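You operate a simulated robot arm through the tools that you are given. There is no shell and no other tool. Be economical: measure what you need, move in short steps, check, and stop when the job is done.

The job below is to be done with a simulated two-armed robot. You get a single attempt, and the scene is never put back.

## Task
Pick up the white tub that says "Lot 29" from the top of the wrapping table with one hand, pass it to the other hand and put it on the top of the wrapper turntable. Set down upright: white tub.

It is judged by the outcome, as a careful person would: the job done as asked, and still so three seconds after it is handed in. It fails if anything else is knocked over, pushed out of place, dropped, spilled or broken.

## Robot
Two 7-joint arms with two-finger parallel grippers on one trunk, on a base that drives. Base frame: it is fixed to the floor where the robot stands at the start and does not move with it; the origin is under the middle of the robot, x ahead of it, y to its left, z up; the surface under the hand at the start is at about z = 620. Units: mm, rad, N and s.
The left shoulder is at the start at [60, 143, 901], the right one opposite. With the tool pointing down near the work surface each hand reaches from about 280 to 720 mm from the robot's upright axis, wherever it stands, measured 20 degrees to its own side. Places, roughly: top of the wrapper turntable [700, -300, 600]. Payload 1.57 kg a hand.
Tool frame (each hand has its own): the origin (TCP) lies between the finger pads and is the grasp point; the fingertips stand 30 mm ahead of it; z points along the fingers, y is the line along which they close. Largest opening 110 mm; finger width 24, thickness 12; the body of the gripper, 48 by 112 mm, starts 78 mm behind the TCP.
Orientation is that of the tool frame in the base frame, as a unit quaternion [w, x, y, z]. With the fingers straight down and closing along the base's y, the tool's x points along the base's -x, its y along +y and its z along -z.

## Interface
- The arms move only by the tool apply_moves. It takes "left_commands", "right_commands" or both (then of equal length, played together; a hand with none holds still); each is text: rows parted by semicolons, each of 7 numbers parted by spaces: the shift along the tool's x, y, z in mm, then the turn, a rotation vector about the tool's x, y, z in rad, then the opening, from 0 (shut) to 1 (fully open). In form: x y z rx ry rz jaw; .... A call has 1 to 10 rows; each row is the pose to reach, as a shift and turn from the pose commanded when the call began, along the tool's axes at that moment. A row lasts 0.2 s, in which the tool goes at most 50 mm and 0.15 rad; a call with a longer step from one row to the next is refused whole, and so is a gripper value outside its range. Where a pose cannot be reached the arm comes as near as it can. A force on the tool above 40 N (or 10 N above the force at the start of the call, whichever is more), or a blocked arm, ends the call early, and 0.2 s more pass. Each finger travels about 45 mm/s and halts on what it meets, pressing with about 26 N; the grip force reading is that of the motor and also rises with nothing between the fingers. The clock runs only during rows and for 0.2 s after the last one: add rows that repeat a pose to give the fingers time. The reply holds the time, the measured pose of the TCP, the force on the tool along the base axes, the opening and the grip force, in the units named above and with some noise, with the torque about the TCP (base axes, N m) and any sound that the robot's microphone picked up.
- Cameras (640 x 400 px; columns grow to the right, rows downward): "scene" is now at [43, 6.6, 1503.6]; the picture's right is [0.10, -0.99, 0.00], its down [-0.81, -0.08, -0.58] and it looks along [0.58, 0.06, -0.81] (base axes); focal length 292 px, centre (320, 200). "left" rides on the left gripper at [70, -16, -141] in its tool frame; the picture's right is [0.23, 0.97, 0.00], its down [-0.86, 0.20, -0.48] and it looks along [-0.47, 0.11, 0.88] (tool axes); focal length 222 px, centre (320, 200). "right" rides on the right gripper at [70, 16, -141] in its tool frame; the picture's right is [-0.23, 0.97, 0.00], its down [-0.86, -0.20, -0.48] and it looks along [-0.47, -0.11, 0.88] (tool axes); focal length 222 px, centre (320, 200). There is no depth. A picture from a camera that has moved, and an enlarged one, comes with that camera's place and axes in the base frame and with its lens.
- capture(camera): a new picture of that camera. It takes no simulated time.
- move_column(by): slides the trunk up (or, below 0, down) by that many mm; the arms and the scene camera ride with it, the base frame stays. It gives what a move gives, with no picture.
- roll_base(legs): drives the robot by 1 to 6 legs, each [ahead, left, turn to the left] in mm, mm and rad, along the robot's own axes; the way and the turn of a leg run together, so that a leg with both is an arc; at most 1500 mm and 3.142 rad a leg. The arms and the cameras ride along, it lands a little off, and it stops where it bumps. It gives what a move gives.
- head_to(pan, tilt): turns the head with the scene camera to pan (to the left, within 1.501 rad either way) and tilt (down, from -0.506 to 1.204), counted from straight ahead of the robot. It gives what a move gives.
- enlarge(camera, box): a new picture of the part [left, top, right, bottom] of that camera's present view, enlarged. It takes no simulated time.
- close_job(): hands the job in; it is judged then, once.

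Go step by step. Nothing tells you exact positions but the pictures and the camera data: compare them with the known pose of the tool, close in by small moves and look again before you grip or let go. The budget is 120 turns and 100 pictures, counting those below and the enlarged ones. Unless the task says otherwise, let go and move clear before handing in, and close with one line.

The tools are called as name(argument=value, ...) on one line, values as JSON. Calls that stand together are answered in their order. apply_moves: Moves the arms, as the interface text tells. Its arguments: {"type":"object","properties":{"left_commands":{"type":"string"},"right_commands":{"type":"string"}},"required":[]} The other tools are called the same way: move_column (by) slides the trunk up or down; roll_base (legs) drives the base; head_to (pan, tilt) turns the head that bears the scene camera; capture (camera) takes a picture; enlarge (camera, box) takes an enlarged picture of a part of a camera's view; close_job () hands the job in.

At the start:

```text
clock: 0.0
left_eef_pos: [385.2, 254.1, 1007.8]
left_ee_rot: [0.0, 0.001, 1.0, 0.001]
left_force: [0.4, 0.4, -0.1]
left_torque: [-0.01, -0.01, 0.0]
left_grip_width: 110.2
left_grip_force: 0.1
right_eef_pos: [595.4, -239.9, 975.3]
right_ee_rot: [0.0, -0.001, 1.0, 0.0]
right_force: [-0.3, -0.2, -0.4]
right_torque: [0.0, 0.01, -0.01]
right_grip_width: 110.1
right_grip_force: 0.0
trunk travel left (down, up): [-500.0, 90.0]
robot x, y, heading: [0.0, -2.9, -0.003]
head pan, tilt: [0.099, 0.951]
```

scene: 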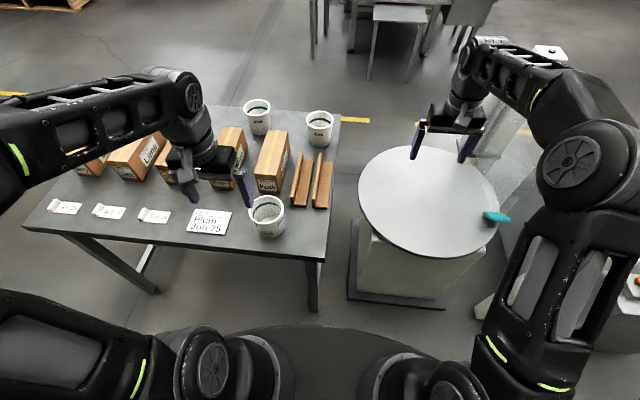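
right: 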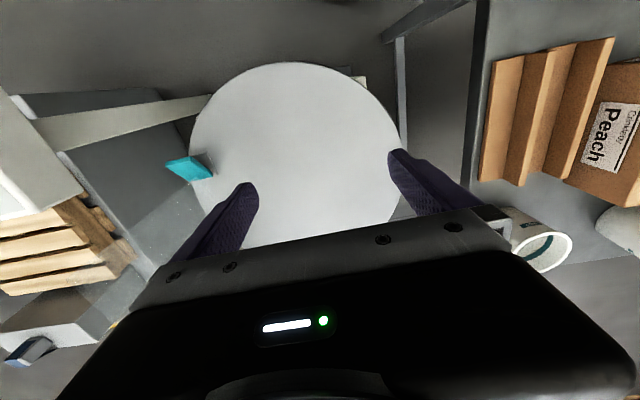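
left: 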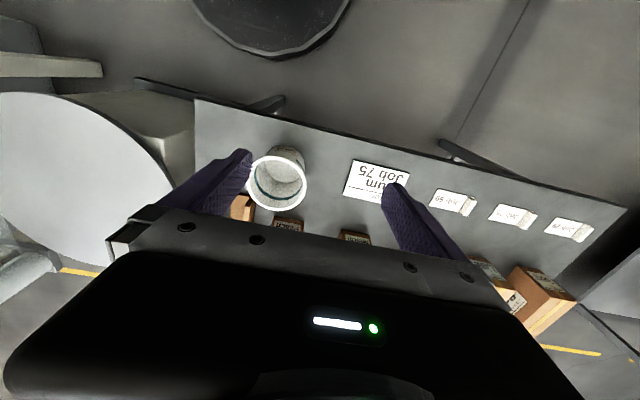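

I see three white tubs on the table: two at the far edge and one near the front edge. I'll enlarge to read their labels.

enlarge(camera="scene", box=[220, 80, 360, 168])

enlarge(camera="scene", box=[220, 170, 320, 250])

```text
4.55 times, centred on (290, 124) of scene
camera zoom: at [43.0, 6.6, 1503.6], right [0.1, -0.99, 0.0], down [-0.81, -0.08, -0.58], along [0.58, 0.06, -0.81], focal length 1329 px, centre (456, 546)
```

zoom: 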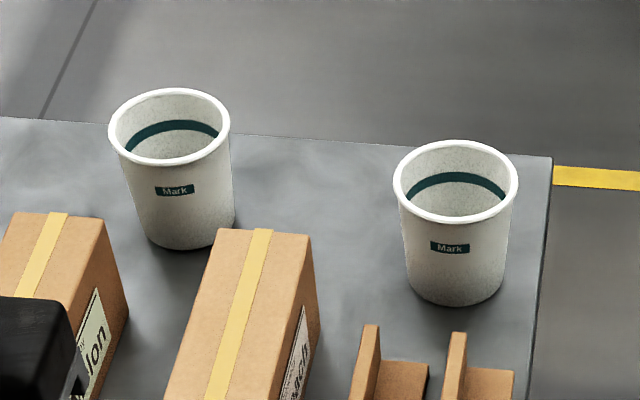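

```text
5.00 times, centred on (270, 210) of scene
camera zoom: at [43.0, 6.6, 1503.6], right [0.1, -0.99, 0.0], down [-0.81, -0.08, -0.58], along [0.58, 0.06, -0.81], focal length 1462 px, centre (570, 150)
```

zoom: 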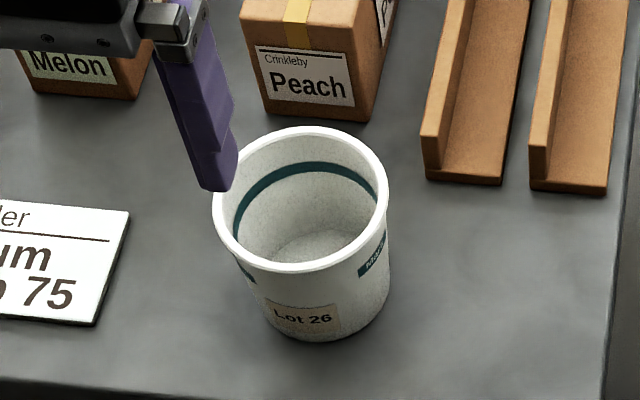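

The near tub is Lot 26, so it isn't the one. The two far tubs (about [1060,385] and [1020,107]) show only "Mark" from here, so I need to see their other sides. I'll look around for a free path to the far side of the table.

head_to(pan=0.7, tilt=0.5)

capture(camera="scene")

head_to(pan=-0.3, tilt=0.5)

capture(camera="scene")

head_to(pan=1.45, tilt=0.6)

capture(camera="scene")

```text
clock: 1.0
left_eef_pos: [385.5, 255.8, 1008.8]
left_ee_rot: [0.0, 0.0, 1.0, 0.0]
left_force: [-0.7, -0.4, -0.5]
left_torque: [0.01, 0.03, -0.03]
left_grip_width: 110.0
left_grip_force: 0.1
right_eef_pos: [595.9, -238.5, 974.9]
right_ee_rot: [0.0, 0.0, 1.0, 0.001]
right_force: [-0.2, -0.1, 0.7]
right_torque: [-0.02, 0.01, 0.01]
right_grip_width: 110.2
right_grip_force: 0.0
trunk travel left (down, up): [-500.0, 90.0]
robot x, y, heading: [-0.0, 0.3, -0.004]
head pan, tilt: [0.7, 0.499]
```

```text
94 pictures are left
camera scene: at [40.4, 57.8, 1541.2], right [0.64, -0.77, 0.0], down [-0.37, -0.31, -0.88], along [0.67, 0.56, -0.48], focal length 292 px, centre (320, 200)
```

scene: 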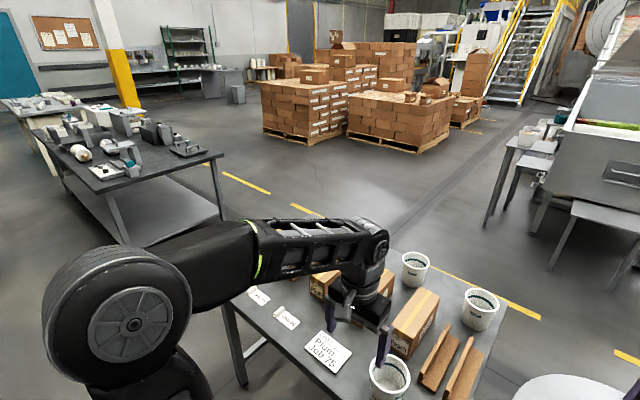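

```text
clock: 2.3
left_eef_pos: [384.7, 254.7, 1008.3]
left_ee_rot: [0.0, 0.0, 1.0, 0.0]
left_force: [-1.5, 0.0, 0.7]
left_torque: [0.0, -0.02, 0.02]
left_grip_width: 109.9
left_grip_force: 0.1
right_eef_pos: [594.7, -239.1, 974.6]
right_ee_rot: [0.0, 0.001, 1.0, -0.001]
right_force: [0.0, -0.3, 0.0]
right_torque: [-0.01, -0.04, 0.0]
right_grip_width: 109.8
right_grip_force: 0.1
trunk travel left (down, up): [-500.0, 90.0]
robot x, y, heading: [1.1, -0.0, -0.004]
head pan, tilt: [-0.3, 0.499]
```

```text
93 pictures are left
camera scene: at [57.7, -27.5, 1541.3], right [-0.29, -0.96, 0.0], down [-0.46, 0.14, -0.88], along [0.84, -0.26, -0.48], focal length 292 px, centre (320, 200)
```

scene: 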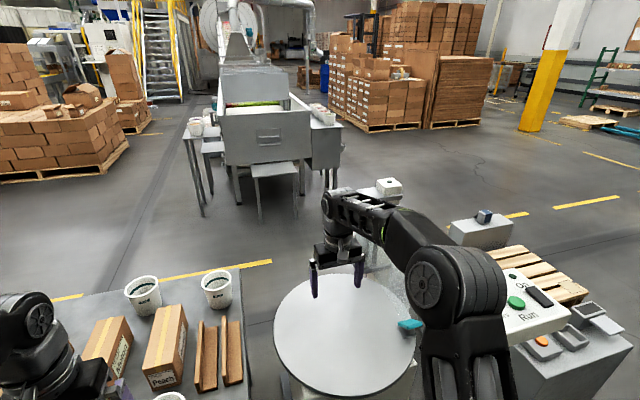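

```text
clock: 4.0
left_eef_pos: [383.8, 255.5, 1008.5]
left_ee_rot: [-0.001, 0.0, 1.0, 0.0]
left_force: [-0.7, 0.6, 0.7]
left_torque: [-0.03, 0.0, 0.03]
left_grip_width: 109.9
left_grip_force: 0.1
right_eef_pos: [595.1, -239.0, 974.5]
right_ee_rot: [0.0, -0.001, 1.0, 0.0]
right_force: [-0.3, -0.3, -0.2]
right_torque: [0.04, -0.04, 0.0]
right_grip_width: 110.2
right_grip_force: 0.1
trunk travel left (down, up): [-500.0, 90.0]
robot x, y, heading: [-0.9, 0.1, -0.002]
head pan, tilt: [1.45, 0.6]
```

```text
92 pictures are left
camera scene: at [-18.6, 87.1, 1532.2], right [0.99, -0.12, 0.0], down [-0.07, -0.56, -0.83], along [0.1, 0.82, -0.56], focal length 292 px, centre (320, 200)
```

scene: 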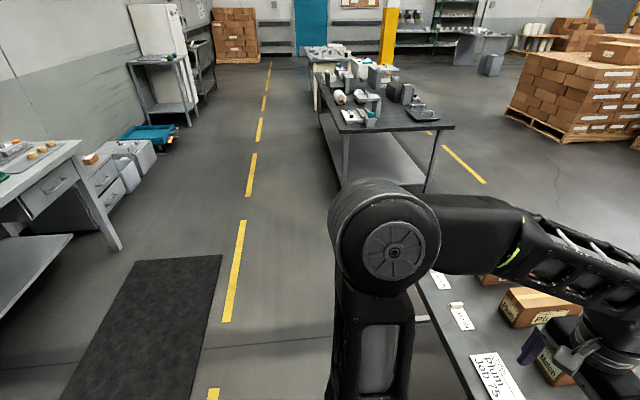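

The far side of the table is open floor, and there's a gap about 1.1 m wide on the left between the tables. I'll go round by the left, starting with the sideways leg.

roll_base(legs=[[0, 1620, 0]])

roll_base(legs=[[0, 1450, 0], [0, 170, 0]])

head_to(pan=0.0, tilt=0.7)

capture(camera="scene")

```text
refused: 1620 is not a number from -1500 to 1500
```

```text
clock: 12.2
left_eef_pos: [372.7, 1861.3, 1008.0]
left_ee_rot: [-0.001, -0.005, 1.0, -0.001]
left_force: [0.6, 0.4, 0.5]
left_torque: [0.0, 0.01, -0.05]
left_grip_width: 110.1
left_grip_force: 0.0
right_eef_pos: [588.6, 1369.3, 975.4]
right_ee_rot: [0.001, -0.006, 1.0, 0.0]
right_force: [0.7, 0.1, 0.7]
right_torque: [-0.05, 0.01, 0.0]
right_grip_width: 110.2
right_grip_force: 0.0
trunk travel left (down, up): [-500.0, 90.0]
robot x, y, heading: [-11.9, 1597.5, 0.008]
head pan, tilt: [1.45, 0.6]
```

```text
clock: 13.8
left_eef_pos: [372.3, 1861.2, 1010.2]
left_ee_rot: [0.0, -0.005, 1.0, 0.0]
left_force: [0.1, 0.0, 0.3]
left_torque: [-0.02, -0.02, 0.01]
left_grip_width: 109.8
left_grip_force: 0.0
right_eef_pos: [589.4, 1367.9, 974.3]
right_ee_rot: [0.0, -0.004, 1.0, 0.001]
right_force: [-0.5, 0.0, 0.5]
right_torque: [-0.03, -0.05, 0.03]
right_grip_width: 109.8
right_grip_force: 0.1
trunk travel left (down, up): [-500.0, 90.0]
robot x, y, heading: [-8.0, 1602.7, 0.016]
head pan, tilt: [0.0, 0.7]
```

```text
91 pictures are left
camera scene: at [46.7, 1601.5, 1523.6], right [0.01, -1.0, 0.0], down [-0.64, -0.01, -0.76], along [0.76, 0.01, -0.64], focal length 292 px, centre (320, 200)
```

scene: 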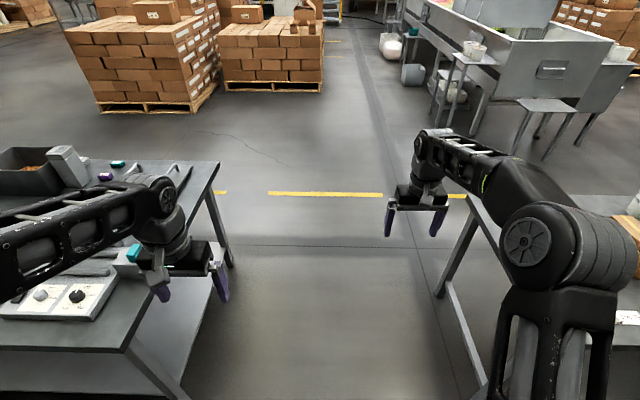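

The gap is clear (left table edge at y≈2200, work table edge at about 950). I'll drive through and turn to face back at the far side of the work table.

roll_base(legs=[[1480, -30, 0], [350, 0, 0], [0, 0, 3.14]])

head_to(pan=0.5, tilt=0.6)

capture(camera="scene")

```text
clock: 30.5
left_eef_pos: [1471.0, 1335.5, 1007.8]
left_ee_rot: [-0.001, 0.999, 0.037, -0.001]
left_force: [-0.7, 0.1, -0.7]
left_torque: [0.0, -0.01, 0.02]
left_grip_width: 109.7
left_grip_force: 0.0
right_eef_pos: [1224.0, 1812.7, 974.8]
right_ee_rot: [-0.001, 0.999, 0.037, 0.0]
right_force: [0.0, -1.3, 0.0]
right_torque: [0.03, 0.01, -0.05]
right_grip_width: 110.0
right_grip_force: 0.0
trunk travel left (down, up): [-500.0, 90.0]
robot x, y, heading: [1836.8, 1615.4, -3.064]
head pan, tilt: [0.0, 0.7]
```

```text
clock: 31.4
left_eef_pos: [1471.3, 1337.6, 1008.5]
left_ee_rot: [0.0, 0.999, 0.037, -0.001]
left_force: [0.0, -0.3, -0.5]
left_torque: [0.04, 0.02, -0.03]
left_grip_width: 109.7
left_grip_force: 0.1
right_eef_pos: [1226.0, 1813.5, 975.4]
right_ee_rot: [-0.001, 0.999, 0.036, -0.001]
right_force: [0.3, 0.4, -0.3]
right_torque: [-0.02, 0.06, 0.02]
right_grip_width: 110.2
right_grip_force: 0.0
trunk travel left (down, up): [-500.0, 90.0]
robot x, y, heading: [1834.8, 1614.4, -3.066]
head pan, tilt: [0.499, 0.6]
```

```text
90 pictures are left
camera scene: at [1792.8, 1571.6, 1532.2], right [-0.54, 0.84, 0.0], down [0.48, 0.31, -0.82], along [-0.69, -0.45, -0.57], focal length 292 px, centre (320, 200)
```

scene: 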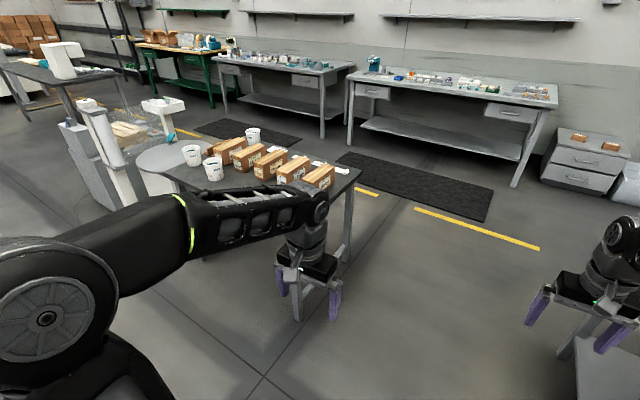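

I'll straighten the heading and slide along to a spot opposite the far tubs.

roll_base(legs=[[0, 0, -0.075], [80, 1380, 0]])

head_to(pan=0.0, tilt=0.85)

capture(camera="scene")

```text
clock: 38.9
left_eef_pos: [1341.9, -26.6, 1008.5]
left_ee_rot: [0.0, 1.0, -0.017, 0.0]
left_force: [0.2, -0.5, -0.3]
left_torque: [0.01, -0.03, 0.04]
left_grip_width: 110.1
left_grip_force: 0.1
right_eef_pos: [1146.4, 473.5, 974.7]
right_ee_rot: [0.0, 1.0, -0.017, -0.001]
right_force: [-0.3, -0.7, -0.1]
right_torque: [-0.02, -0.01, -0.02]
right_grip_width: 110.0
right_grip_force: 0.1
trunk travel left (down, up): [-500.0, 90.0]
robot x, y, heading: [1734.2, 215.7, 3.108]
head pan, tilt: [0.499, 0.6]
```

```text
clock: 39.8
left_eef_pos: [1342.4, -25.6, 1007.8]
left_ee_rot: [-0.001, 1.0, -0.017, 0.0]
left_force: [0.7, 0.0, 0.4]
left_torque: [-0.03, -0.01, -0.01]
left_grip_width: 109.9
left_grip_force: 0.1
right_eef_pos: [1148.1, 473.9, 973.6]
right_ee_rot: [0.0, 1.0, -0.017, 0.0]
right_force: [-0.4, 0.1, 0.2]
right_torque: [-0.01, 0.02, 0.01]
right_grip_width: 110.0
right_grip_force: 0.1
trunk travel left (down, up): [-500.0, 90.0]
robot x, y, heading: [1739.7, 213.1, 3.105]
head pan, tilt: [0.0, 0.85]
```

```text
89 pictures are left
camera scene: at [1686.7, 216.7, 1511.3], right [0.03, 1.0, 0.0], down [0.75, -0.02, -0.66], along [-0.66, 0.02, -0.75], focal length 292 px, centre (320, 200)
```

scene: 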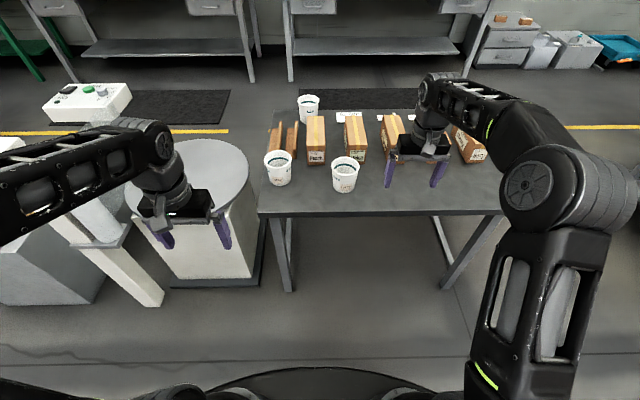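

enlarge(camera="scene", box=[255, 140, 375, 215])

```text
5.33 times, centred on (315, 178) of scene
camera zoom: at [1686.7, 216.7, 1511.3], right [0.03, 1.0, 0.0], down [0.75, -0.02, -0.66], along [-0.66, 0.02, -0.75], focal length 1560 px, centre (347, 320)
```

zoom: 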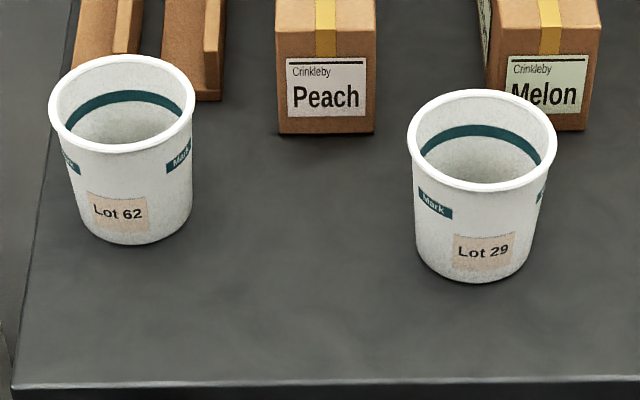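

The Lot 29 tub is the right one in this view. Triangulating from both sides puts it at about [924, 329] with the table top at z≈720, height about 105 and rim about 97. I'll move up so the right hand can take it from above. The left hand will then take its lower half in the air and set it on the turntable.

roll_base(legs=[[0, 0, 0.036], [150, 30, 0]])

head_to(pan=0.0, tilt=1.1)

capture(camera="scene")

capture(camera="right")

```text
clock: 41.6
left_eef_pos: [1199.0, -70.7, 1008.5]
left_ee_rot: [0.0, 1.0, 0.0, -0.001]
left_force: [-0.5, 0.4, 0.0]
left_torque: [-0.01, -0.04, 0.0]
left_grip_width: 110.2
left_grip_force: 0.1
right_eef_pos: [987.9, 423.2, 973.6]
right_ee_rot: [0.0, 1.0, -0.001, 0.002]
right_force: [-0.6, 0.0, 0.1]
right_torque: [-0.04, -0.01, -0.04]
right_grip_width: 110.1
right_grip_force: 0.2
trunk travel left (down, up): [-500.0, 90.0]
robot x, y, heading: [1582.1, 183.2, -3.139]
head pan, tilt: [0.0, 0.85]
```

```text
clock: 42.4
left_eef_pos: [1200.2, -70.0, 1007.9]
left_ee_rot: [0.0, 1.0, 0.0, 0.0]
left_force: [0.1, 0.2, 0.6]
left_torque: [0.0, -0.01, -0.05]
left_grip_width: 109.8
left_grip_force: 0.1
right_eef_pos: [987.9, 422.2, 974.2]
right_ee_rot: [-0.001, 1.0, 0.0, 0.0]
right_force: [0.6, 0.9, -0.2]
right_torque: [-0.01, 0.0, -0.04]
right_grip_width: 110.1
right_grip_force: 0.0
trunk travel left (down, up): [-500.0, 90.0]
robot x, y, heading: [1587.2, 182.8, -3.14]
head pan, tilt: [0.0, 1.1]
```

```text
87 pictures are left
camera scene: at [1551.1, 184.0, 1493.6], right [0.0, 1.0, 0.0], down [0.89, 0.0, -0.45], along [-0.45, 0.0, -0.89], focal length 292 px, centre (320, 200)
```

scene: 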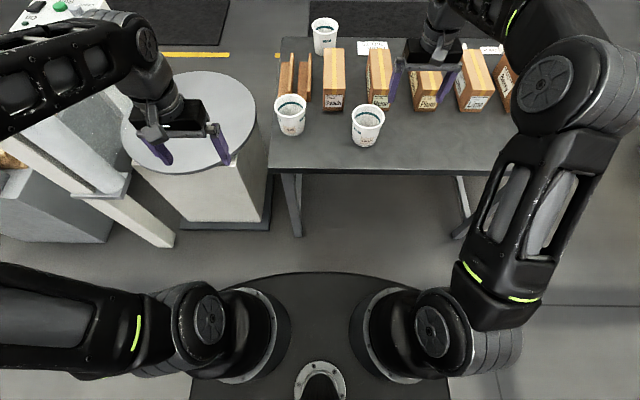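

```text
86 pictures are left
camera right: at [1058.0, 406.2, 1115.7], right [-0.23, -0.97, 0.0], down [-0.86, 0.2, 0.48], along [-0.47, 0.11, -0.88], focal length 222 px, centre (320, 200)
```

right: 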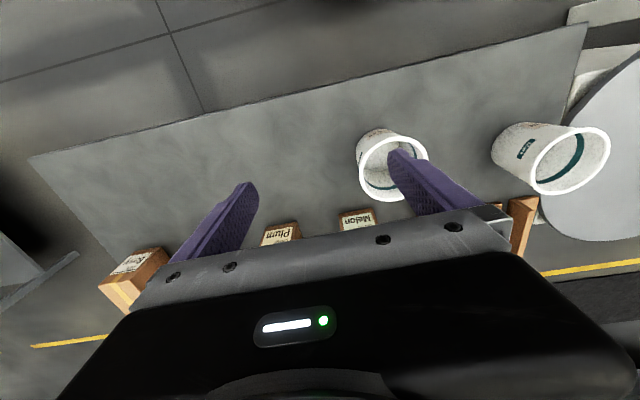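

I'll close in another ~100 mm, then measure the tub again.

roll_base(legs=[[100, 0, 0]])

enlarge(camera="scene", box=[320, 80, 440, 155])

capture(camera="right")

```text
clock: 43.5
left_eef_pos: [1099.7, -69.2, 1008.7]
left_ee_rot: [0.0, 1.0, -0.001, 0.001]
left_force: [-1.4, -0.7, -0.5]
left_torque: [0.04, -0.05, -0.01]
left_grip_width: 110.0
left_grip_force: 0.0
right_eef_pos: [889.9, 423.7, 974.2]
right_ee_rot: [0.0, 1.0, 0.0, 0.001]
right_force: [-0.2, 0.3, -0.8]
right_torque: [-0.03, -0.04, 0.05]
right_grip_width: 110.1
right_grip_force: 0.0
trunk travel left (down, up): [-500.0, 90.0]
robot x, y, heading: [1486.1, 186.9, 3.141]
head pan, tilt: [0.0, 1.1]
```

```text
5.33 times, centred on (380, 118) of scene
camera zoom: at [1451.5, 184.2, 1493.5], right [0.0, 1.0, 0.0], down [0.89, 0.0, -0.45], along [-0.45, 0.0, -0.89], focal length 1560 px, centre (0, 640)
```

zoom: 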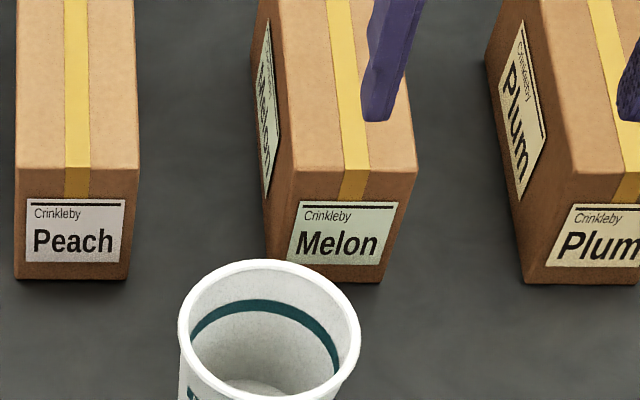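

```text
84 pictures are left
camera right: at [959.3, 407.6, 1114.9], right [-0.23, -0.97, 0.0], down [-0.86, 0.2, 0.48], along [-0.46, 0.11, -0.88], focal length 222 px, centre (320, 200)
```

right: 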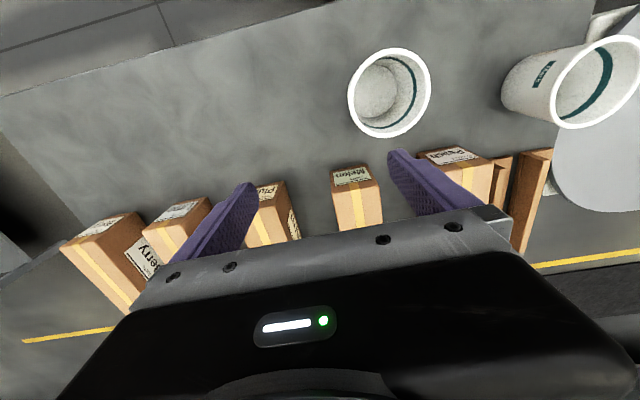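

Rim centre triangulates to [925, 329.5, 818], diameter about 98. I'll centre the right hand above it, turning the jaws to close along x so the left hand can come in from its own side later.

apply_moves(right_commands="3.5 9.4 0 0 0 -0.15 1;7 18.8 0 0 0 -0.3 1;10.5 28.2 0 0 0 -0.45 1;14 37.6 0 0 0 -0.6 1;17.5 47 0 0 0 -0.75 1;21 56.5 0 0 0 -0.9 1;24.5 66 0 0 0 -1.05 1;28 75.4 0 0 0 -1.2 1;31.5 85 0 0 0 -1.35 1;35 94.2 0 0 0 -1.495 1")

apply_moves(right_commands="0 0 0 0 0 -0.0758 1;0 0 0 0 0 -0.0758 1")

capture(camera="right")

capture(camera="scene")

```text
clock: 45.7
left_eef_pos: [1100.2, -69.0, 1009.5]
left_ee_rot: [0.0, 1.0, -0.001, 0.0]
left_force: [0.0, -0.9, -0.4]
left_torque: [-0.01, -0.01, 0.01]
left_grip_width: 109.8
left_grip_force: 0.0
right_eef_pos: [924.7, 330.2, 975.0]
right_ee_rot: [-0.001, 0.733, 0.68, 0.0]
right_force: [1.0, 0.3, 0.3]
right_torque: [-0.01, -0.02, 0.0]
right_grip_width: 109.9
right_grip_force: 0.1
trunk travel left (down, up): [-500.0, 90.0]
robot x, y, heading: [1487.9, 184.7, 3.137]
head pan, tilt: [0.0, 1.1]
```

```text
clock: 46.3
left_eef_pos: [1101.0, -69.5, 1008.9]
left_ee_rot: [0.001, 1.0, 0.0, 0.001]
left_force: [0.5, -0.5, -0.5]
left_torque: [-0.03, 0.01, -0.01]
left_grip_width: 109.9
left_grip_force: 0.0
right_eef_pos: [926.1, 331.3, 973.9]
right_ee_rot: [0.0, 0.707, 0.707, 0.0]
right_force: [-0.2, -0.3, 0.4]
right_torque: [0.0, -0.01, 0.02]
right_grip_width: 109.8
right_grip_force: 0.1
trunk travel left (down, up): [-500.0, 90.0]
robot x, y, heading: [1487.0, 183.8, 3.142]
head pan, tilt: [0.0, 1.1]
```

```text
83 pictures are left
camera right: at [942.3, 400.1, 1115.8], right [0.97, -0.23, 0.0], down [-0.2, -0.85, 0.48], along [-0.11, -0.47, -0.88], focal length 222 px, centre (320, 200)
```

right: 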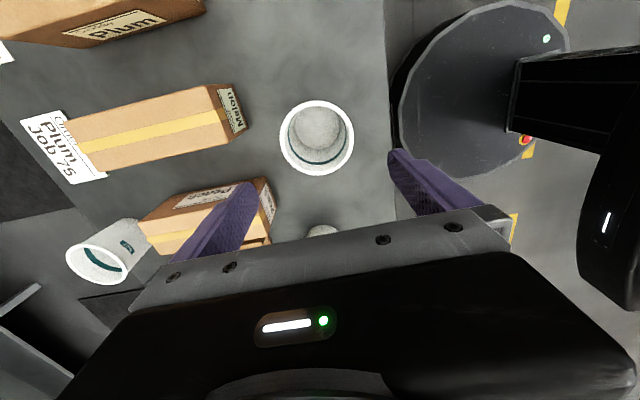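

```text
82 pictures are left
camera scene: at [1453.3, 184.1, 1493.6], right [0.0, 1.0, 0.0], down [0.89, 0.0, -0.45], along [-0.45, 0.0, -0.89], focal length 292 px, centre (320, 200)
```

scene: 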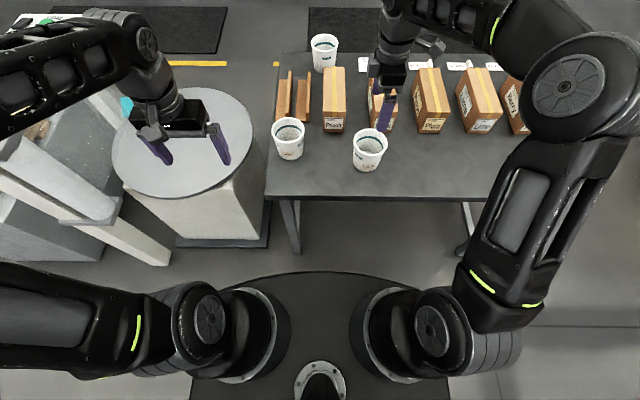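

The two cameras agree to within a few mm. I'll lower until the fingertips are just above the rim and check again.

apply_moves(right_commands="0 -1 40 0 0 0 1;0 -1.5 80 0 0 0 1;0 -1.5 118 0 0 0 1;0 -1.5 118 0 0 0 1")

capture(camera="right")

enlarge(camera="scene", box=[310, 90, 430, 180])

```text
clock: 47.3
left_eef_pos: [1100.9, -69.2, 1008.9]
left_ee_rot: [-0.001, 1.0, -0.001, 0.0]
left_force: [0.2, -1.2, 0.4]
left_torque: [-0.01, 0.04, 0.02]
left_grip_width: 110.1
left_grip_force: 0.0
right_eef_pos: [923.4, 330.8, 855.0]
right_ee_rot: [0.0, 0.708, 0.706, 0.0]
right_force: [0.2, -0.8, -0.1]
right_torque: [-0.01, -0.01, 0.0]
right_grip_width: 110.1
right_grip_force: 0.0
trunk travel left (down, up): [-500.0, 90.0]
robot x, y, heading: [1488.0, 183.3, 3.143]
head pan, tilt: [0.0, 1.1]
```

```text
81 pictures are left
camera right: at [939.3, 400.1, 995.7], right [0.97, -0.23, 0.0], down [-0.2, -0.85, 0.48], along [-0.11, -0.47, -0.88], focal length 222 px, centre (320, 200)
```

right: 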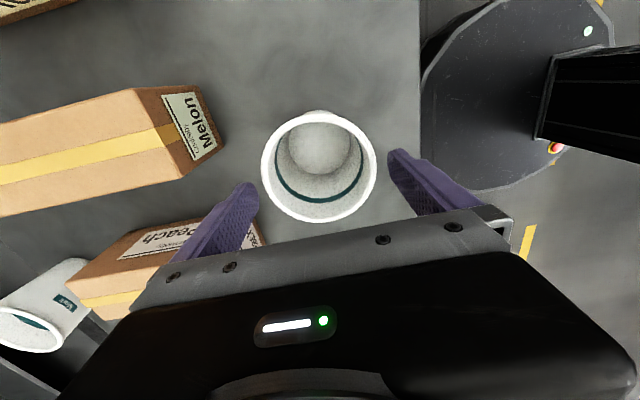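

```text
4.44 times, centred on (370, 135) of scene
camera zoom: at [1453.6, 184.1, 1493.6], right [0.0, 1.0, 0.0], down [0.89, 0.0, -0.45], along [-0.45, 0.0, -0.89], focal length 1300 px, centre (98, 489)
```

zoom: 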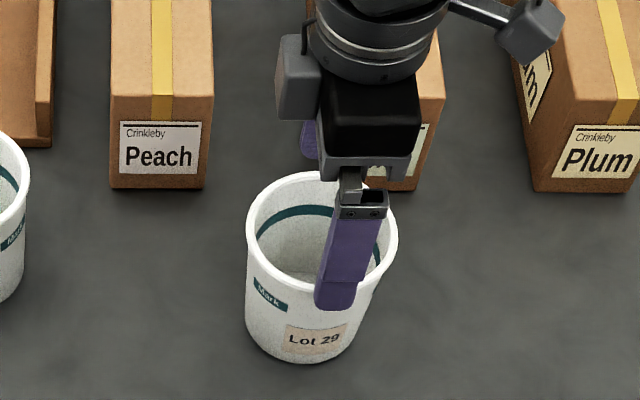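

Accounting for perspective, the tub is centred between the fingers. I'll lower 42 mm so they straddle the rim, then close.

apply_moves(right_commands="0 0 10 0 0 0 1;0 0 20 0 0 0 1;0 0 30 0 0 0 1;0 0 42 0 0 0 1;0 0 42 0 0 0 1")

enlarge(camera="scene", box=[310, 90, 430, 180])

capture(camera="right")

```text
clock: 48.5
left_eef_pos: [1100.6, -69.7, 1008.8]
left_ee_rot: [0.0, 1.0, -0.002, 0.0]
left_force: [0.2, -0.1, 0.2]
left_torque: [-0.05, 0.0, 0.02]
left_grip_width: 109.9
left_grip_force: 0.0
right_eef_pos: [925.7, 331.3, 814.2]
right_ee_rot: [0.001, 0.707, 0.707, 0.0]
right_force: [-0.1, 0.2, 0.5]
right_torque: [-0.03, 0.0, 0.02]
right_grip_width: 109.7
right_grip_force: 0.0
trunk travel left (down, up): [-500.0, 90.0]
robot x, y, heading: [1487.2, 187.6, 3.142]
head pan, tilt: [0.0, 1.1]
```

```text
4.44 times, centred on (370, 135) of scene
camera zoom: at [1453.4, 184.2, 1493.6], right [0.0, 1.0, 0.0], down [0.89, 0.0, -0.45], along [-0.45, 0.0, -0.89], focal length 1300 px, centre (98, 489)
```

zoom: 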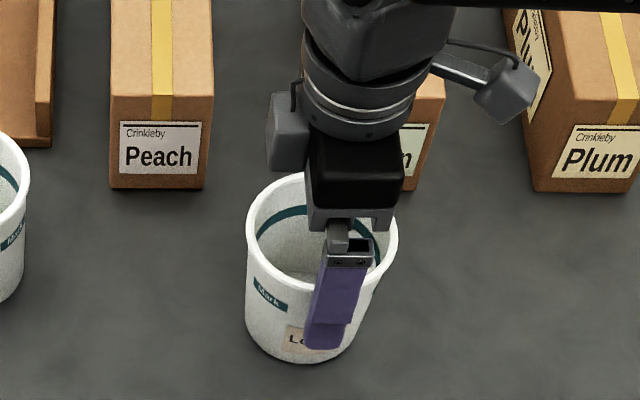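

```text
78 pictures are left
camera right: at [941.4, 399.5, 955.0], right [0.97, -0.23, 0.0], down [-0.2, -0.85, 0.48], along [-0.11, -0.47, -0.88], focal length 222 px, centre (320, 200)
```

right: 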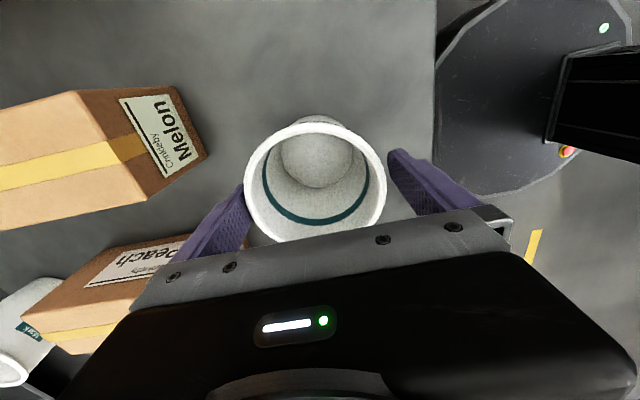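

Fingers straddle the rim properly; closing.

apply_moves(right_commands="0 0 0 0 0 0 0.8;0 0 0 0 0 0 0.6;0 0 0 0 0 0 0.6;0 0 0 0 0 0 0.6")

```text
clock: 49.5
left_eef_pos: [1101.5, -68.6, 1008.4]
left_ee_rot: [0.0, 1.0, 0.0, 0.0]
left_force: [0.4, -0.2, -0.1]
left_torque: [0.0, -0.03, -0.01]
left_grip_width: 110.1
left_grip_force: 0.0
right_eef_pos: [925.9, 330.9, 815.2]
right_ee_rot: [0.0, 0.708, 0.707, 0.001]
right_force: [0.5, -0.5, -0.5]
right_torque: [0.02, 0.01, 0.02]
right_grip_width: 85.9
right_grip_force: 26.0
trunk travel left (down, up): [-500.0, 90.0]
robot x, y, heading: [1484.9, 186.0, 3.136]
head pan, tilt: [0.0, 1.1]
```

Gripped at 86 mm with 26 N. Lifting gently.

apply_moves(right_commands="0 0 -10 0 0 0 0.6;0 0 -30 0 0 0 0.6;0 0 -60 0 0 0 0.6;0 0 -95 0 0 0 0.6;0 0 -130 0 0 0 0.6;0 0 -130 0 0 0 0.6")

capture(camera="scene")

capture(camera="right")

```text
clock: 50.9
left_eef_pos: [1100.9, -70.0, 1009.6]
left_ee_rot: [0.0, 1.0, -0.001, -0.001]
left_force: [-0.3, -0.3, -0.5]
left_torque: [0.02, -0.04, 0.02]
left_grip_width: 109.9
left_grip_force: 0.0
right_eef_pos: [923.3, 330.4, 945.3]
right_ee_rot: [0.0, 0.708, 0.707, 0.001]
right_force: [0.5, -0.4, -0.9]
right_torque: [-0.03, -0.02, 0.01]
right_grip_width: 85.8
right_grip_force: 25.7
trunk travel left (down, up): [-500.0, 90.0]
robot x, y, heading: [1487.5, 187.2, 3.137]
head pan, tilt: [0.0, 1.1]
```

```text
77 pictures are left
camera scene: at [1453.1, 184.2, 1493.6], right [0.0, 1.0, 0.0], down [0.89, 0.0, -0.45], along [-0.45, 0.0, -0.89], focal length 292 px, centre (320, 200)
```

scene: 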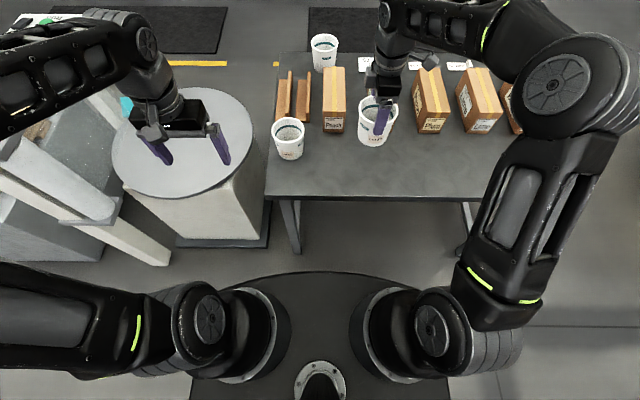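

```text
76 pictures are left
camera right: at [939.5, 399.1, 1085.1], right [0.97, -0.23, 0.0], down [-0.2, -0.85, 0.48], along [-0.11, -0.47, -0.88], focal length 222 px, centre (320, 200)
```

right: 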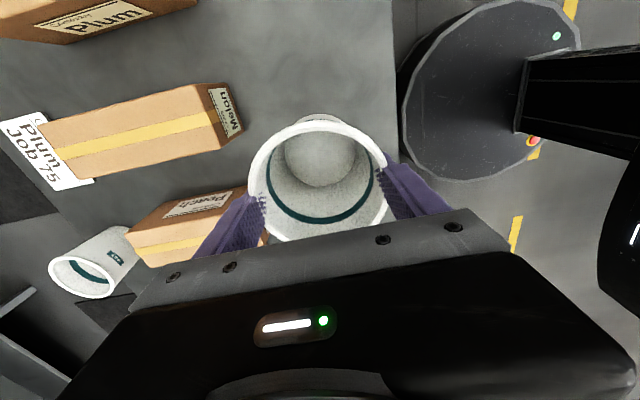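

The tub is held and level. I'll back away from the table to get clear space, then bring the left hand into a side-on pose.

roll_base(legs=[[-300, 0, 0]])

apply_moves(left_commands="0 0 0 0 0 -0.15 1;0 0 0 0 0 -0.3 1;0 0 0 0 0 -0.45 1;0 0 0 0 0 -0.6 1;0 0 0 0 0 -0.75 1;0 0 0 0 0 -0.9 1;0 0 0 0 0 -1.05 1;0 0 0 0 0 -1.2 1;0 0 0 0 0 -1.35 1;0 0 0 0 0 -1.5 1")

```text
clock: 53.0
left_eef_pos: [1401.7, -67.2, 1009.8]
left_ee_rot: [0.0, 1.0, -0.005, 0.001]
left_force: [0.9, 0.6, -0.1]
left_torque: [0.03, 0.02, 0.02]
left_grip_width: 109.7
left_grip_force: 0.1
right_eef_pos: [1227.1, 333.5, 943.7]
right_ee_rot: [0.0, 0.711, 0.704, 0.0]
right_force: [0.5, -0.5, -0.8]
right_torque: [0.02, 0.03, 0.01]
right_grip_width: 85.8
right_grip_force: 25.9
trunk travel left (down, up): [-500.0, 90.0]
robot x, y, heading: [1787.9, 180.3, 3.127]
head pan, tilt: [0.0, 1.1]
```

```text
clock: 55.2
left_eef_pos: [1402.5, -66.6, 1008.2]
left_ee_rot: [0.0, 0.734, 0.679, 0.001]
left_force: [0.2, 0.0, 0.1]
left_torque: [0.01, 0.03, 0.02]
left_grip_width: 110.0
left_grip_force: 0.0
right_eef_pos: [1226.5, 332.4, 944.7]
right_ee_rot: [0.0, 0.71, 0.704, -0.001]
right_force: [0.4, 0.7, -0.7]
right_torque: [0.03, 0.02, 0.0]
right_grip_width: 85.4
right_grip_force: 26.1
trunk travel left (down, up): [-500.0, 90.0]
robot x, y, heading: [1789.5, 183.8, 3.133]
head pan, tilt: [0.0, 1.1]
```

Now tilt the left hand so the fingers point to the robot's right, 25° below horizontal, with its camera on top.

apply_moves(left_commands="0 -6 0 0 0.142 0 1;0 -12 0 0 0.284 0 1;0 -18 0 0 0.426 0 1;0 -24 0 0 0.568 0 1;0 -30 0 0 0.71 0 1;0 -36 0 0 0.852 0 1;0 -42 0 0 0.994 0 1;0 -50 0 0 1.134 0 1;0 -50 0 0 1.134 0 1")

head_to(pan=0.0, tilt=0.9)

capture(camera="scene")

```text
clock: 57.2
left_eef_pos: [1354.4, -65.7, 1009.1]
left_ee_rot: [-0.354, 0.627, 0.583, 0.377]
left_force: [0.3, 0.1, 0.1]
left_torque: [-0.05, 0.03, 0.01]
left_grip_width: 110.0
left_grip_force: 0.2
left hand out of reach, approached as far as the arm can: row 8
right_eef_pos: [1227.6, 332.6, 944.2]
right_ee_rot: [-0.001, 0.71, 0.704, 0.0]
right_force: [0.6, -0.4, -0.2]
right_torque: [0.04, 0.01, 0.02]
right_grip_width: 85.4
right_grip_force: 26.2
trunk travel left (down, up): [-500.0, 90.0]
robot x, y, heading: [1787.8, 184.7, 3.13]
head pan, tilt: [0.0, 1.1]
```

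```text
clock: 57.9
left_eef_pos: [1352.9, -63.9, 1008.4]
left_ee_rot: [-0.353, 0.628, 0.582, 0.377]
left_force: [0.1, -0.1, 1.0]
left_torque: [0.0, 0.02, -0.03]
left_grip_width: 110.2
left_grip_force: 0.1
right_eef_pos: [1226.1, 332.3, 942.3]
right_ee_rot: [0.0, 0.71, 0.704, 0.0]
right_force: [0.5, 0.6, -0.8]
right_torque: [-0.02, -0.03, 0.0]
right_grip_width: 85.5
right_grip_force: 26.5
trunk travel left (down, up): [-500.0, 90.0]
robot x, y, heading: [1790.0, 181.3, 3.132]
head pan, tilt: [0.0, 0.901]
```

```text
75 pictures are left
camera scene: at [1742.9, 182.5, 1507.3], right [0.01, 1.0, 0.0], down [0.78, -0.01, -0.62], along [-0.62, 0.01, -0.78], focal length 292 px, centre (320, 200)
```

scene: 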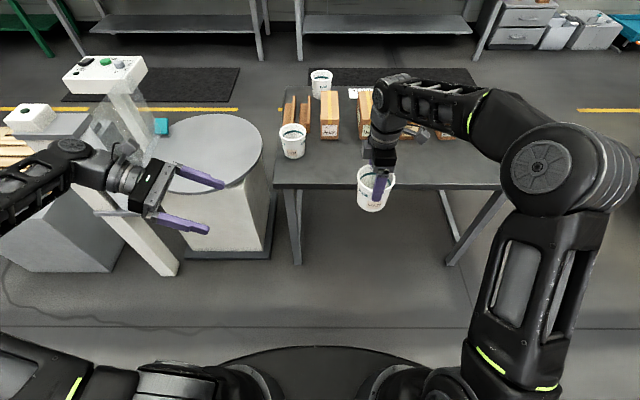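

The left hand reached about 28° below horizontal, which is enough. I'll bring the tub in front of the robot and put the left hand at a standoff 120 mm beside it.

apply_moves(left_commands="-10 -8 34 0 -0.02 0 1;-20 -16 68 0 -0.04 0 1;-30 -24 101 0 -0.05 0 1;-40 -32 135 0 -0.05 0 1;-49 -40 169 0 -0.05 0 1;-49 -40 169 0 -0.05 0 1", right_commands="-29 20 0 0 0 0 0.6;-59 41 0 0 0 0 0.6;-88 62 0 0 0 0 0.6;-118 82 0 0 0 0 0.6;-147 103 0 0 0 0 0.6;-147 103 0 0 0 0 0.6")

capture(camera="scene")

capture(camera="left")

```text
clock: 59.3
left_eef_pos: [1321.7, 71.8, 894.4]
left_ee_rot: [-0.35, 0.629, 0.581, 0.379]
left_force: [0.2, -0.2, -0.5]
left_torque: [-0.04, -0.03, 0.02]
left_grip_width: 110.0
left_grip_force: 0.0
right_eef_pos: [1326.2, 182.5, 940.9]
right_ee_rot: [0.0, 0.712, 0.703, -0.001]
right_force: [0.9, 0.9, -0.8]
right_torque: [0.0, 0.01, 0.0]
right_grip_width: 85.4
right_grip_force: 25.5
trunk travel left (down, up): [-500.0, 90.0]
robot x, y, heading: [1785.0, 182.4, 3.139]
head pan, tilt: [0.0, 0.901]
```

```text
74 pictures are left
camera scene: at [1742.9, 182.7, 1507.4], right [0.01, 1.0, 0.0], down [0.78, -0.01, -0.62], along [-0.62, 0.01, -0.78], focal length 292 px, centre (320, 200)
```

scene: 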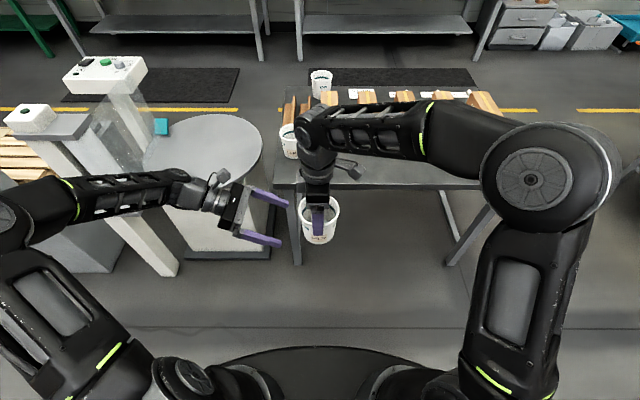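

```text
73 pictures are left
camera left: at [1297.5, -19.5, 1021.3], right [0.98, 0.03, 0.2], down [0.13, -0.84, -0.53], along [0.15, 0.55, -0.82], focal length 222 px, centre (320, 200)
```

left: 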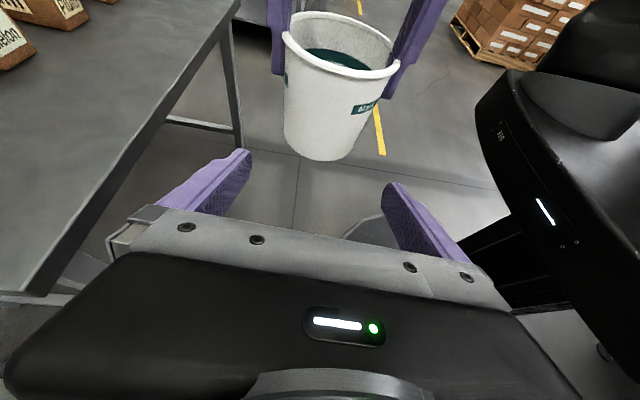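

Geometry matches the picture: tub bottom is near z=846 and the axis near [1326, 182]. I'll move the left hand in partway, then check.

apply_moves(left_commands="7 -1 19 0 0 0 1;14 -2 37 0 0 0 1;22 -2.5 55 0 0 0 1;22 -2.5 55 0 0 0 1")

capture(camera="left")

```text
clock: 60.3
left_eef_pos: [1327.0, 131.1, 886.4]
left_ee_rot: [-0.349, 0.63, 0.581, 0.379]
left_force: [-0.6, 0.2, -0.5]
left_torque: [-0.01, 0.0, 0.01]
left_grip_width: 109.7
left_grip_force: 0.1
right_eef_pos: [1325.6, 183.7, 941.8]
right_ee_rot: [0.0, 0.711, 0.703, 0.0]
right_force: [0.1, -0.3, -0.7]
right_torque: [0.03, 0.04, 0.01]
right_grip_width: 85.3
right_grip_force: 26.0
trunk travel left (down, up): [-500.0, 90.0]
robot x, y, heading: [1788.7, 187.4, 3.132]
head pan, tilt: [0.0, 0.901]
```

```text
72 pictures are left
camera left: at [1301.8, 39.0, 1013.5], right [0.98, 0.03, 0.2], down [0.13, -0.84, -0.53], along [0.15, 0.55, -0.82], focal length 222 px, centre (320, 200)
```

left: 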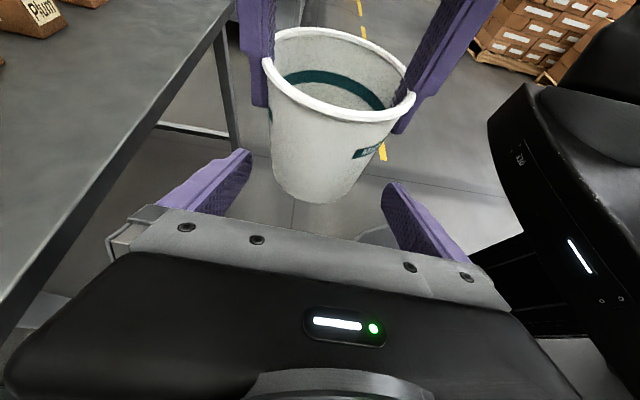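

Tracking well. Final 52 mm in.

apply_moves(left_commands="5 -1 12 0 0 0 1;10 -2.5 24 0 0 0 1;15 -4 36 0 0 0 1;19.5 -4.8 48 0 0 0 1;19.5 -4.8 48 0 0 0 1")

capture(camera="left")

enlarge(camera="scene", box=[240, 130, 400, 260])

```text
clock: 61.5
left_eef_pos: [1323.7, 181.4, 881.2]
left_ee_rot: [-0.349, 0.63, 0.581, 0.379]
left_force: [-0.5, 0.1, 0.2]
left_torque: [0.04, -0.04, 0.05]
left_grip_width: 110.0
left_grip_force: 0.0
right_eef_pos: [1326.5, 182.6, 941.6]
right_ee_rot: [0.0, 0.711, 0.704, 0.0]
right_force: [-0.3, 0.9, -0.6]
right_torque: [0.0, -0.04, 0.0]
right_grip_width: 84.9
right_grip_force: 26.5
trunk travel left (down, up): [-500.0, 90.0]
robot x, y, heading: [1786.4, 184.7, 3.131]
head pan, tilt: [0.0, 0.901]
```

```text
71 pictures are left
camera left: at [1300.2, 90.8, 1009.8], right [0.98, 0.03, 0.2], down [0.13, -0.84, -0.53], along [0.15, 0.55, -0.82], focal length 222 px, centre (320, 200)
```

left: 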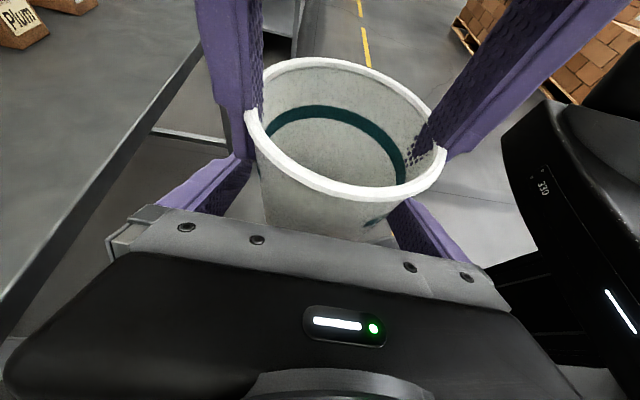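

```text
3.08 times, centred on (320, 195) of scene
camera zoom: at [1742.9, 182.6, 1507.4], right [0.01, 1.0, 0.0], down [0.78, -0.01, -0.62], along [-0.62, 0.01, -0.78], focal length 900 px, centre (320, 215)
```

zoom: 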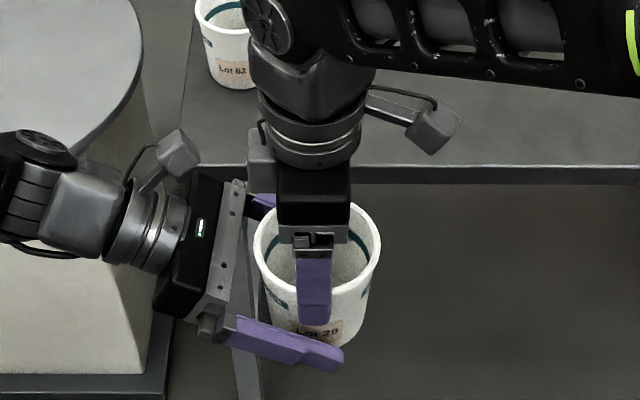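

Both hands line up and nothing touches. Closing the left hand on the tub's lower half.

apply_moves(left_commands="0 0 0 0 0 0 0.8;0 0 0 0 0 0 0.6;0 0 0 0 0 0 0.5;0 0 0 0 0 0 0.5;0 0 0 0 0 0 0.5")

capture(camera="left")

```text
clock: 62.7
left_eef_pos: [1324.2, 181.3, 882.7]
left_ee_rot: [-0.35, 0.63, 0.581, 0.379]
left_force: [2.4, 0.6, 1.2]
left_torque: [-0.05, 0.03, -0.11]
left_grip_width: 80.5
left_grip_force: 26.1
right_eef_pos: [1325.8, 183.2, 942.6]
right_ee_rot: [0.0, 0.711, 0.703, 0.0]
right_force: [-2.3, -0.6, -1.1]
right_torque: [0.0, 0.16, 0.12]
right_grip_width: 84.9
right_grip_force: 26.0
trunk travel left (down, up): [-500.0, 90.0]
robot x, y, heading: [1786.2, 183.6, 3.131]
head pan, tilt: [0.0, 0.901]
```

```text
69 pictures are left
camera left: at [1300.3, 90.8, 1009.8], right [0.98, 0.03, 0.2], down [0.13, -0.84, -0.53], along [0.15, 0.55, -0.82], focal length 222 px, centre (320, 200)
```

left: 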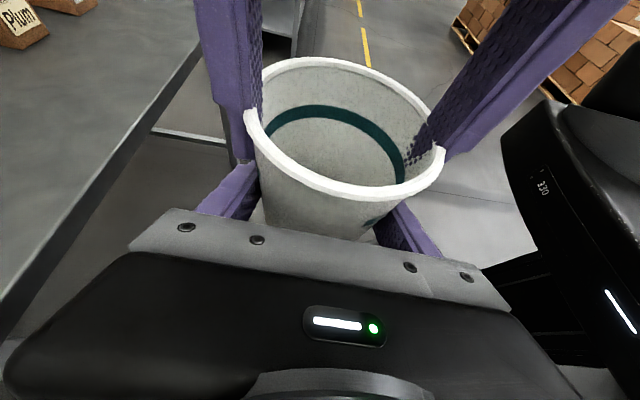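

The left hand has it (80.5 mm, 26 N). Opening the right hand and checking before I raise it.

apply_moves(right_commands="0 0 0 0 0 0 0.85;0 0 0 0 0 0 1;0 0 0 0 0 0 1;0 0 0 0 0 0 1")

capture(camera="left")

capture(camera="right")

```text
clock: 63.7
left_eef_pos: [1324.2, 182.1, 882.9]
left_ee_rot: [-0.349, 0.63, 0.582, 0.378]
left_force: [-0.3, -0.3, -0.2]
left_torque: [-0.01, -0.01, 0.02]
left_grip_width: 80.4
left_grip_force: 26.0
right_eef_pos: [1325.2, 183.0, 942.7]
right_ee_rot: [0.0, 0.711, 0.703, 0.0]
right_force: [0.4, 0.7, -1.0]
right_torque: [-0.02, -0.02, 0.01]
right_grip_width: 110.0
right_grip_force: 0.2
trunk travel left (down, up): [-500.0, 90.0]
robot x, y, heading: [1794.2, 185.4, 3.132]
head pan, tilt: [0.0, 0.901]
```

```text
68 pictures are left
camera left: at [1300.1, 90.6, 1009.8], right [0.98, 0.03, 0.2], down [0.13, -0.84, -0.53], along [0.15, 0.55, -0.82], focal length 222 px, centre (320, 200)
```

left: 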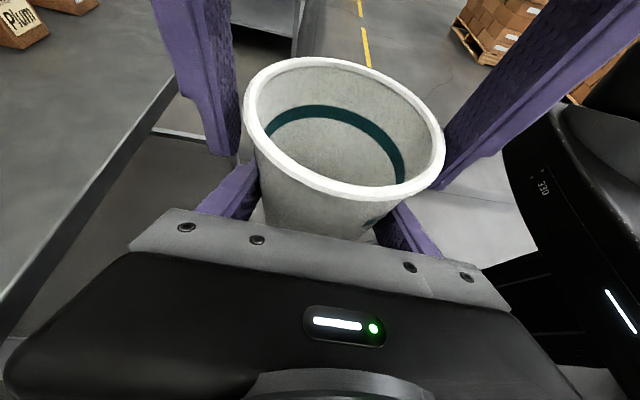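

```text
67 pictures are left
camera right: at [1342.6, 251.8, 1082.8], right [0.97, -0.24, 0.0], down [-0.21, -0.85, 0.48], along [-0.11, -0.47, -0.88], focal length 222 px, centre (320, 200)
```

right: 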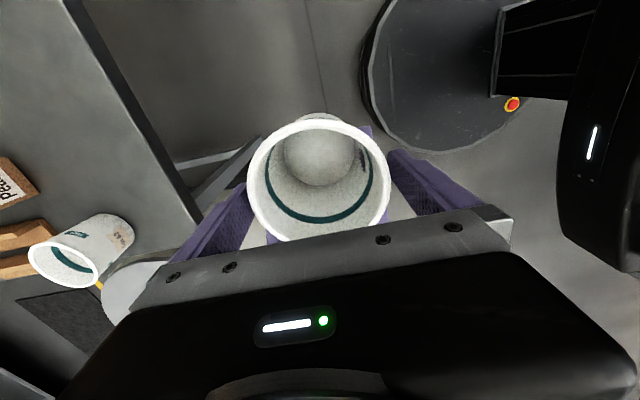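

The left hand holds it steady. Raising the right hand straight up, then away to the right.

apply_moves(right_commands="0 0 -10 0 0 0 1;0 0 -30 0 0 0 1;0 0 -60 0 0 0 1;0 0 -95 0 0 0 1;0 0 -130 0 0 0 1;40 0 -130 0 0 0 1;85 0 -130 0 0 0 1;130 0 -130 0 0 0 1;170 0 -130 0 0 0 1")

capture(camera="scene")

```text
clock: 65.7
left_eef_pos: [1323.8, 182.5, 882.9]
left_ee_rot: [-0.35, 0.63, 0.581, 0.379]
left_force: [0.5, 0.1, -1.0]
left_torque: [-0.02, -0.01, -0.01]
left_grip_width: 80.2
left_grip_force: 26.1
right_eef_pos: [1328.0, 352.8, 1078.1]
right_ee_rot: [0.001, 0.71, 0.704, -0.001]
right_force: [-0.3, 0.3, 0.3]
right_torque: [-0.01, 0.0, -0.03]
right_grip_width: 110.2
right_grip_force: 0.0
trunk travel left (down, up): [-500.0, 90.0]
robot x, y, heading: [1790.5, 183.1, 3.128]
head pan, tilt: [0.0, 0.901]
```

```text
66 pictures are left
camera scene: at [1743.2, 183.1, 1507.4], right [0.01, 1.0, 0.0], down [0.78, -0.01, -0.62], along [-0.62, 0.01, -0.78], focal length 292 px, centre (320, 200)
```

scene: 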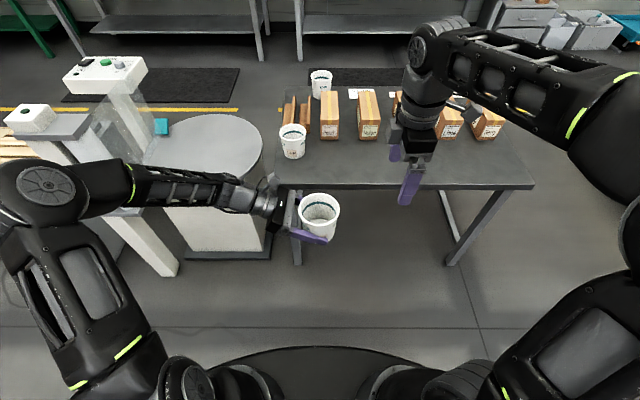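

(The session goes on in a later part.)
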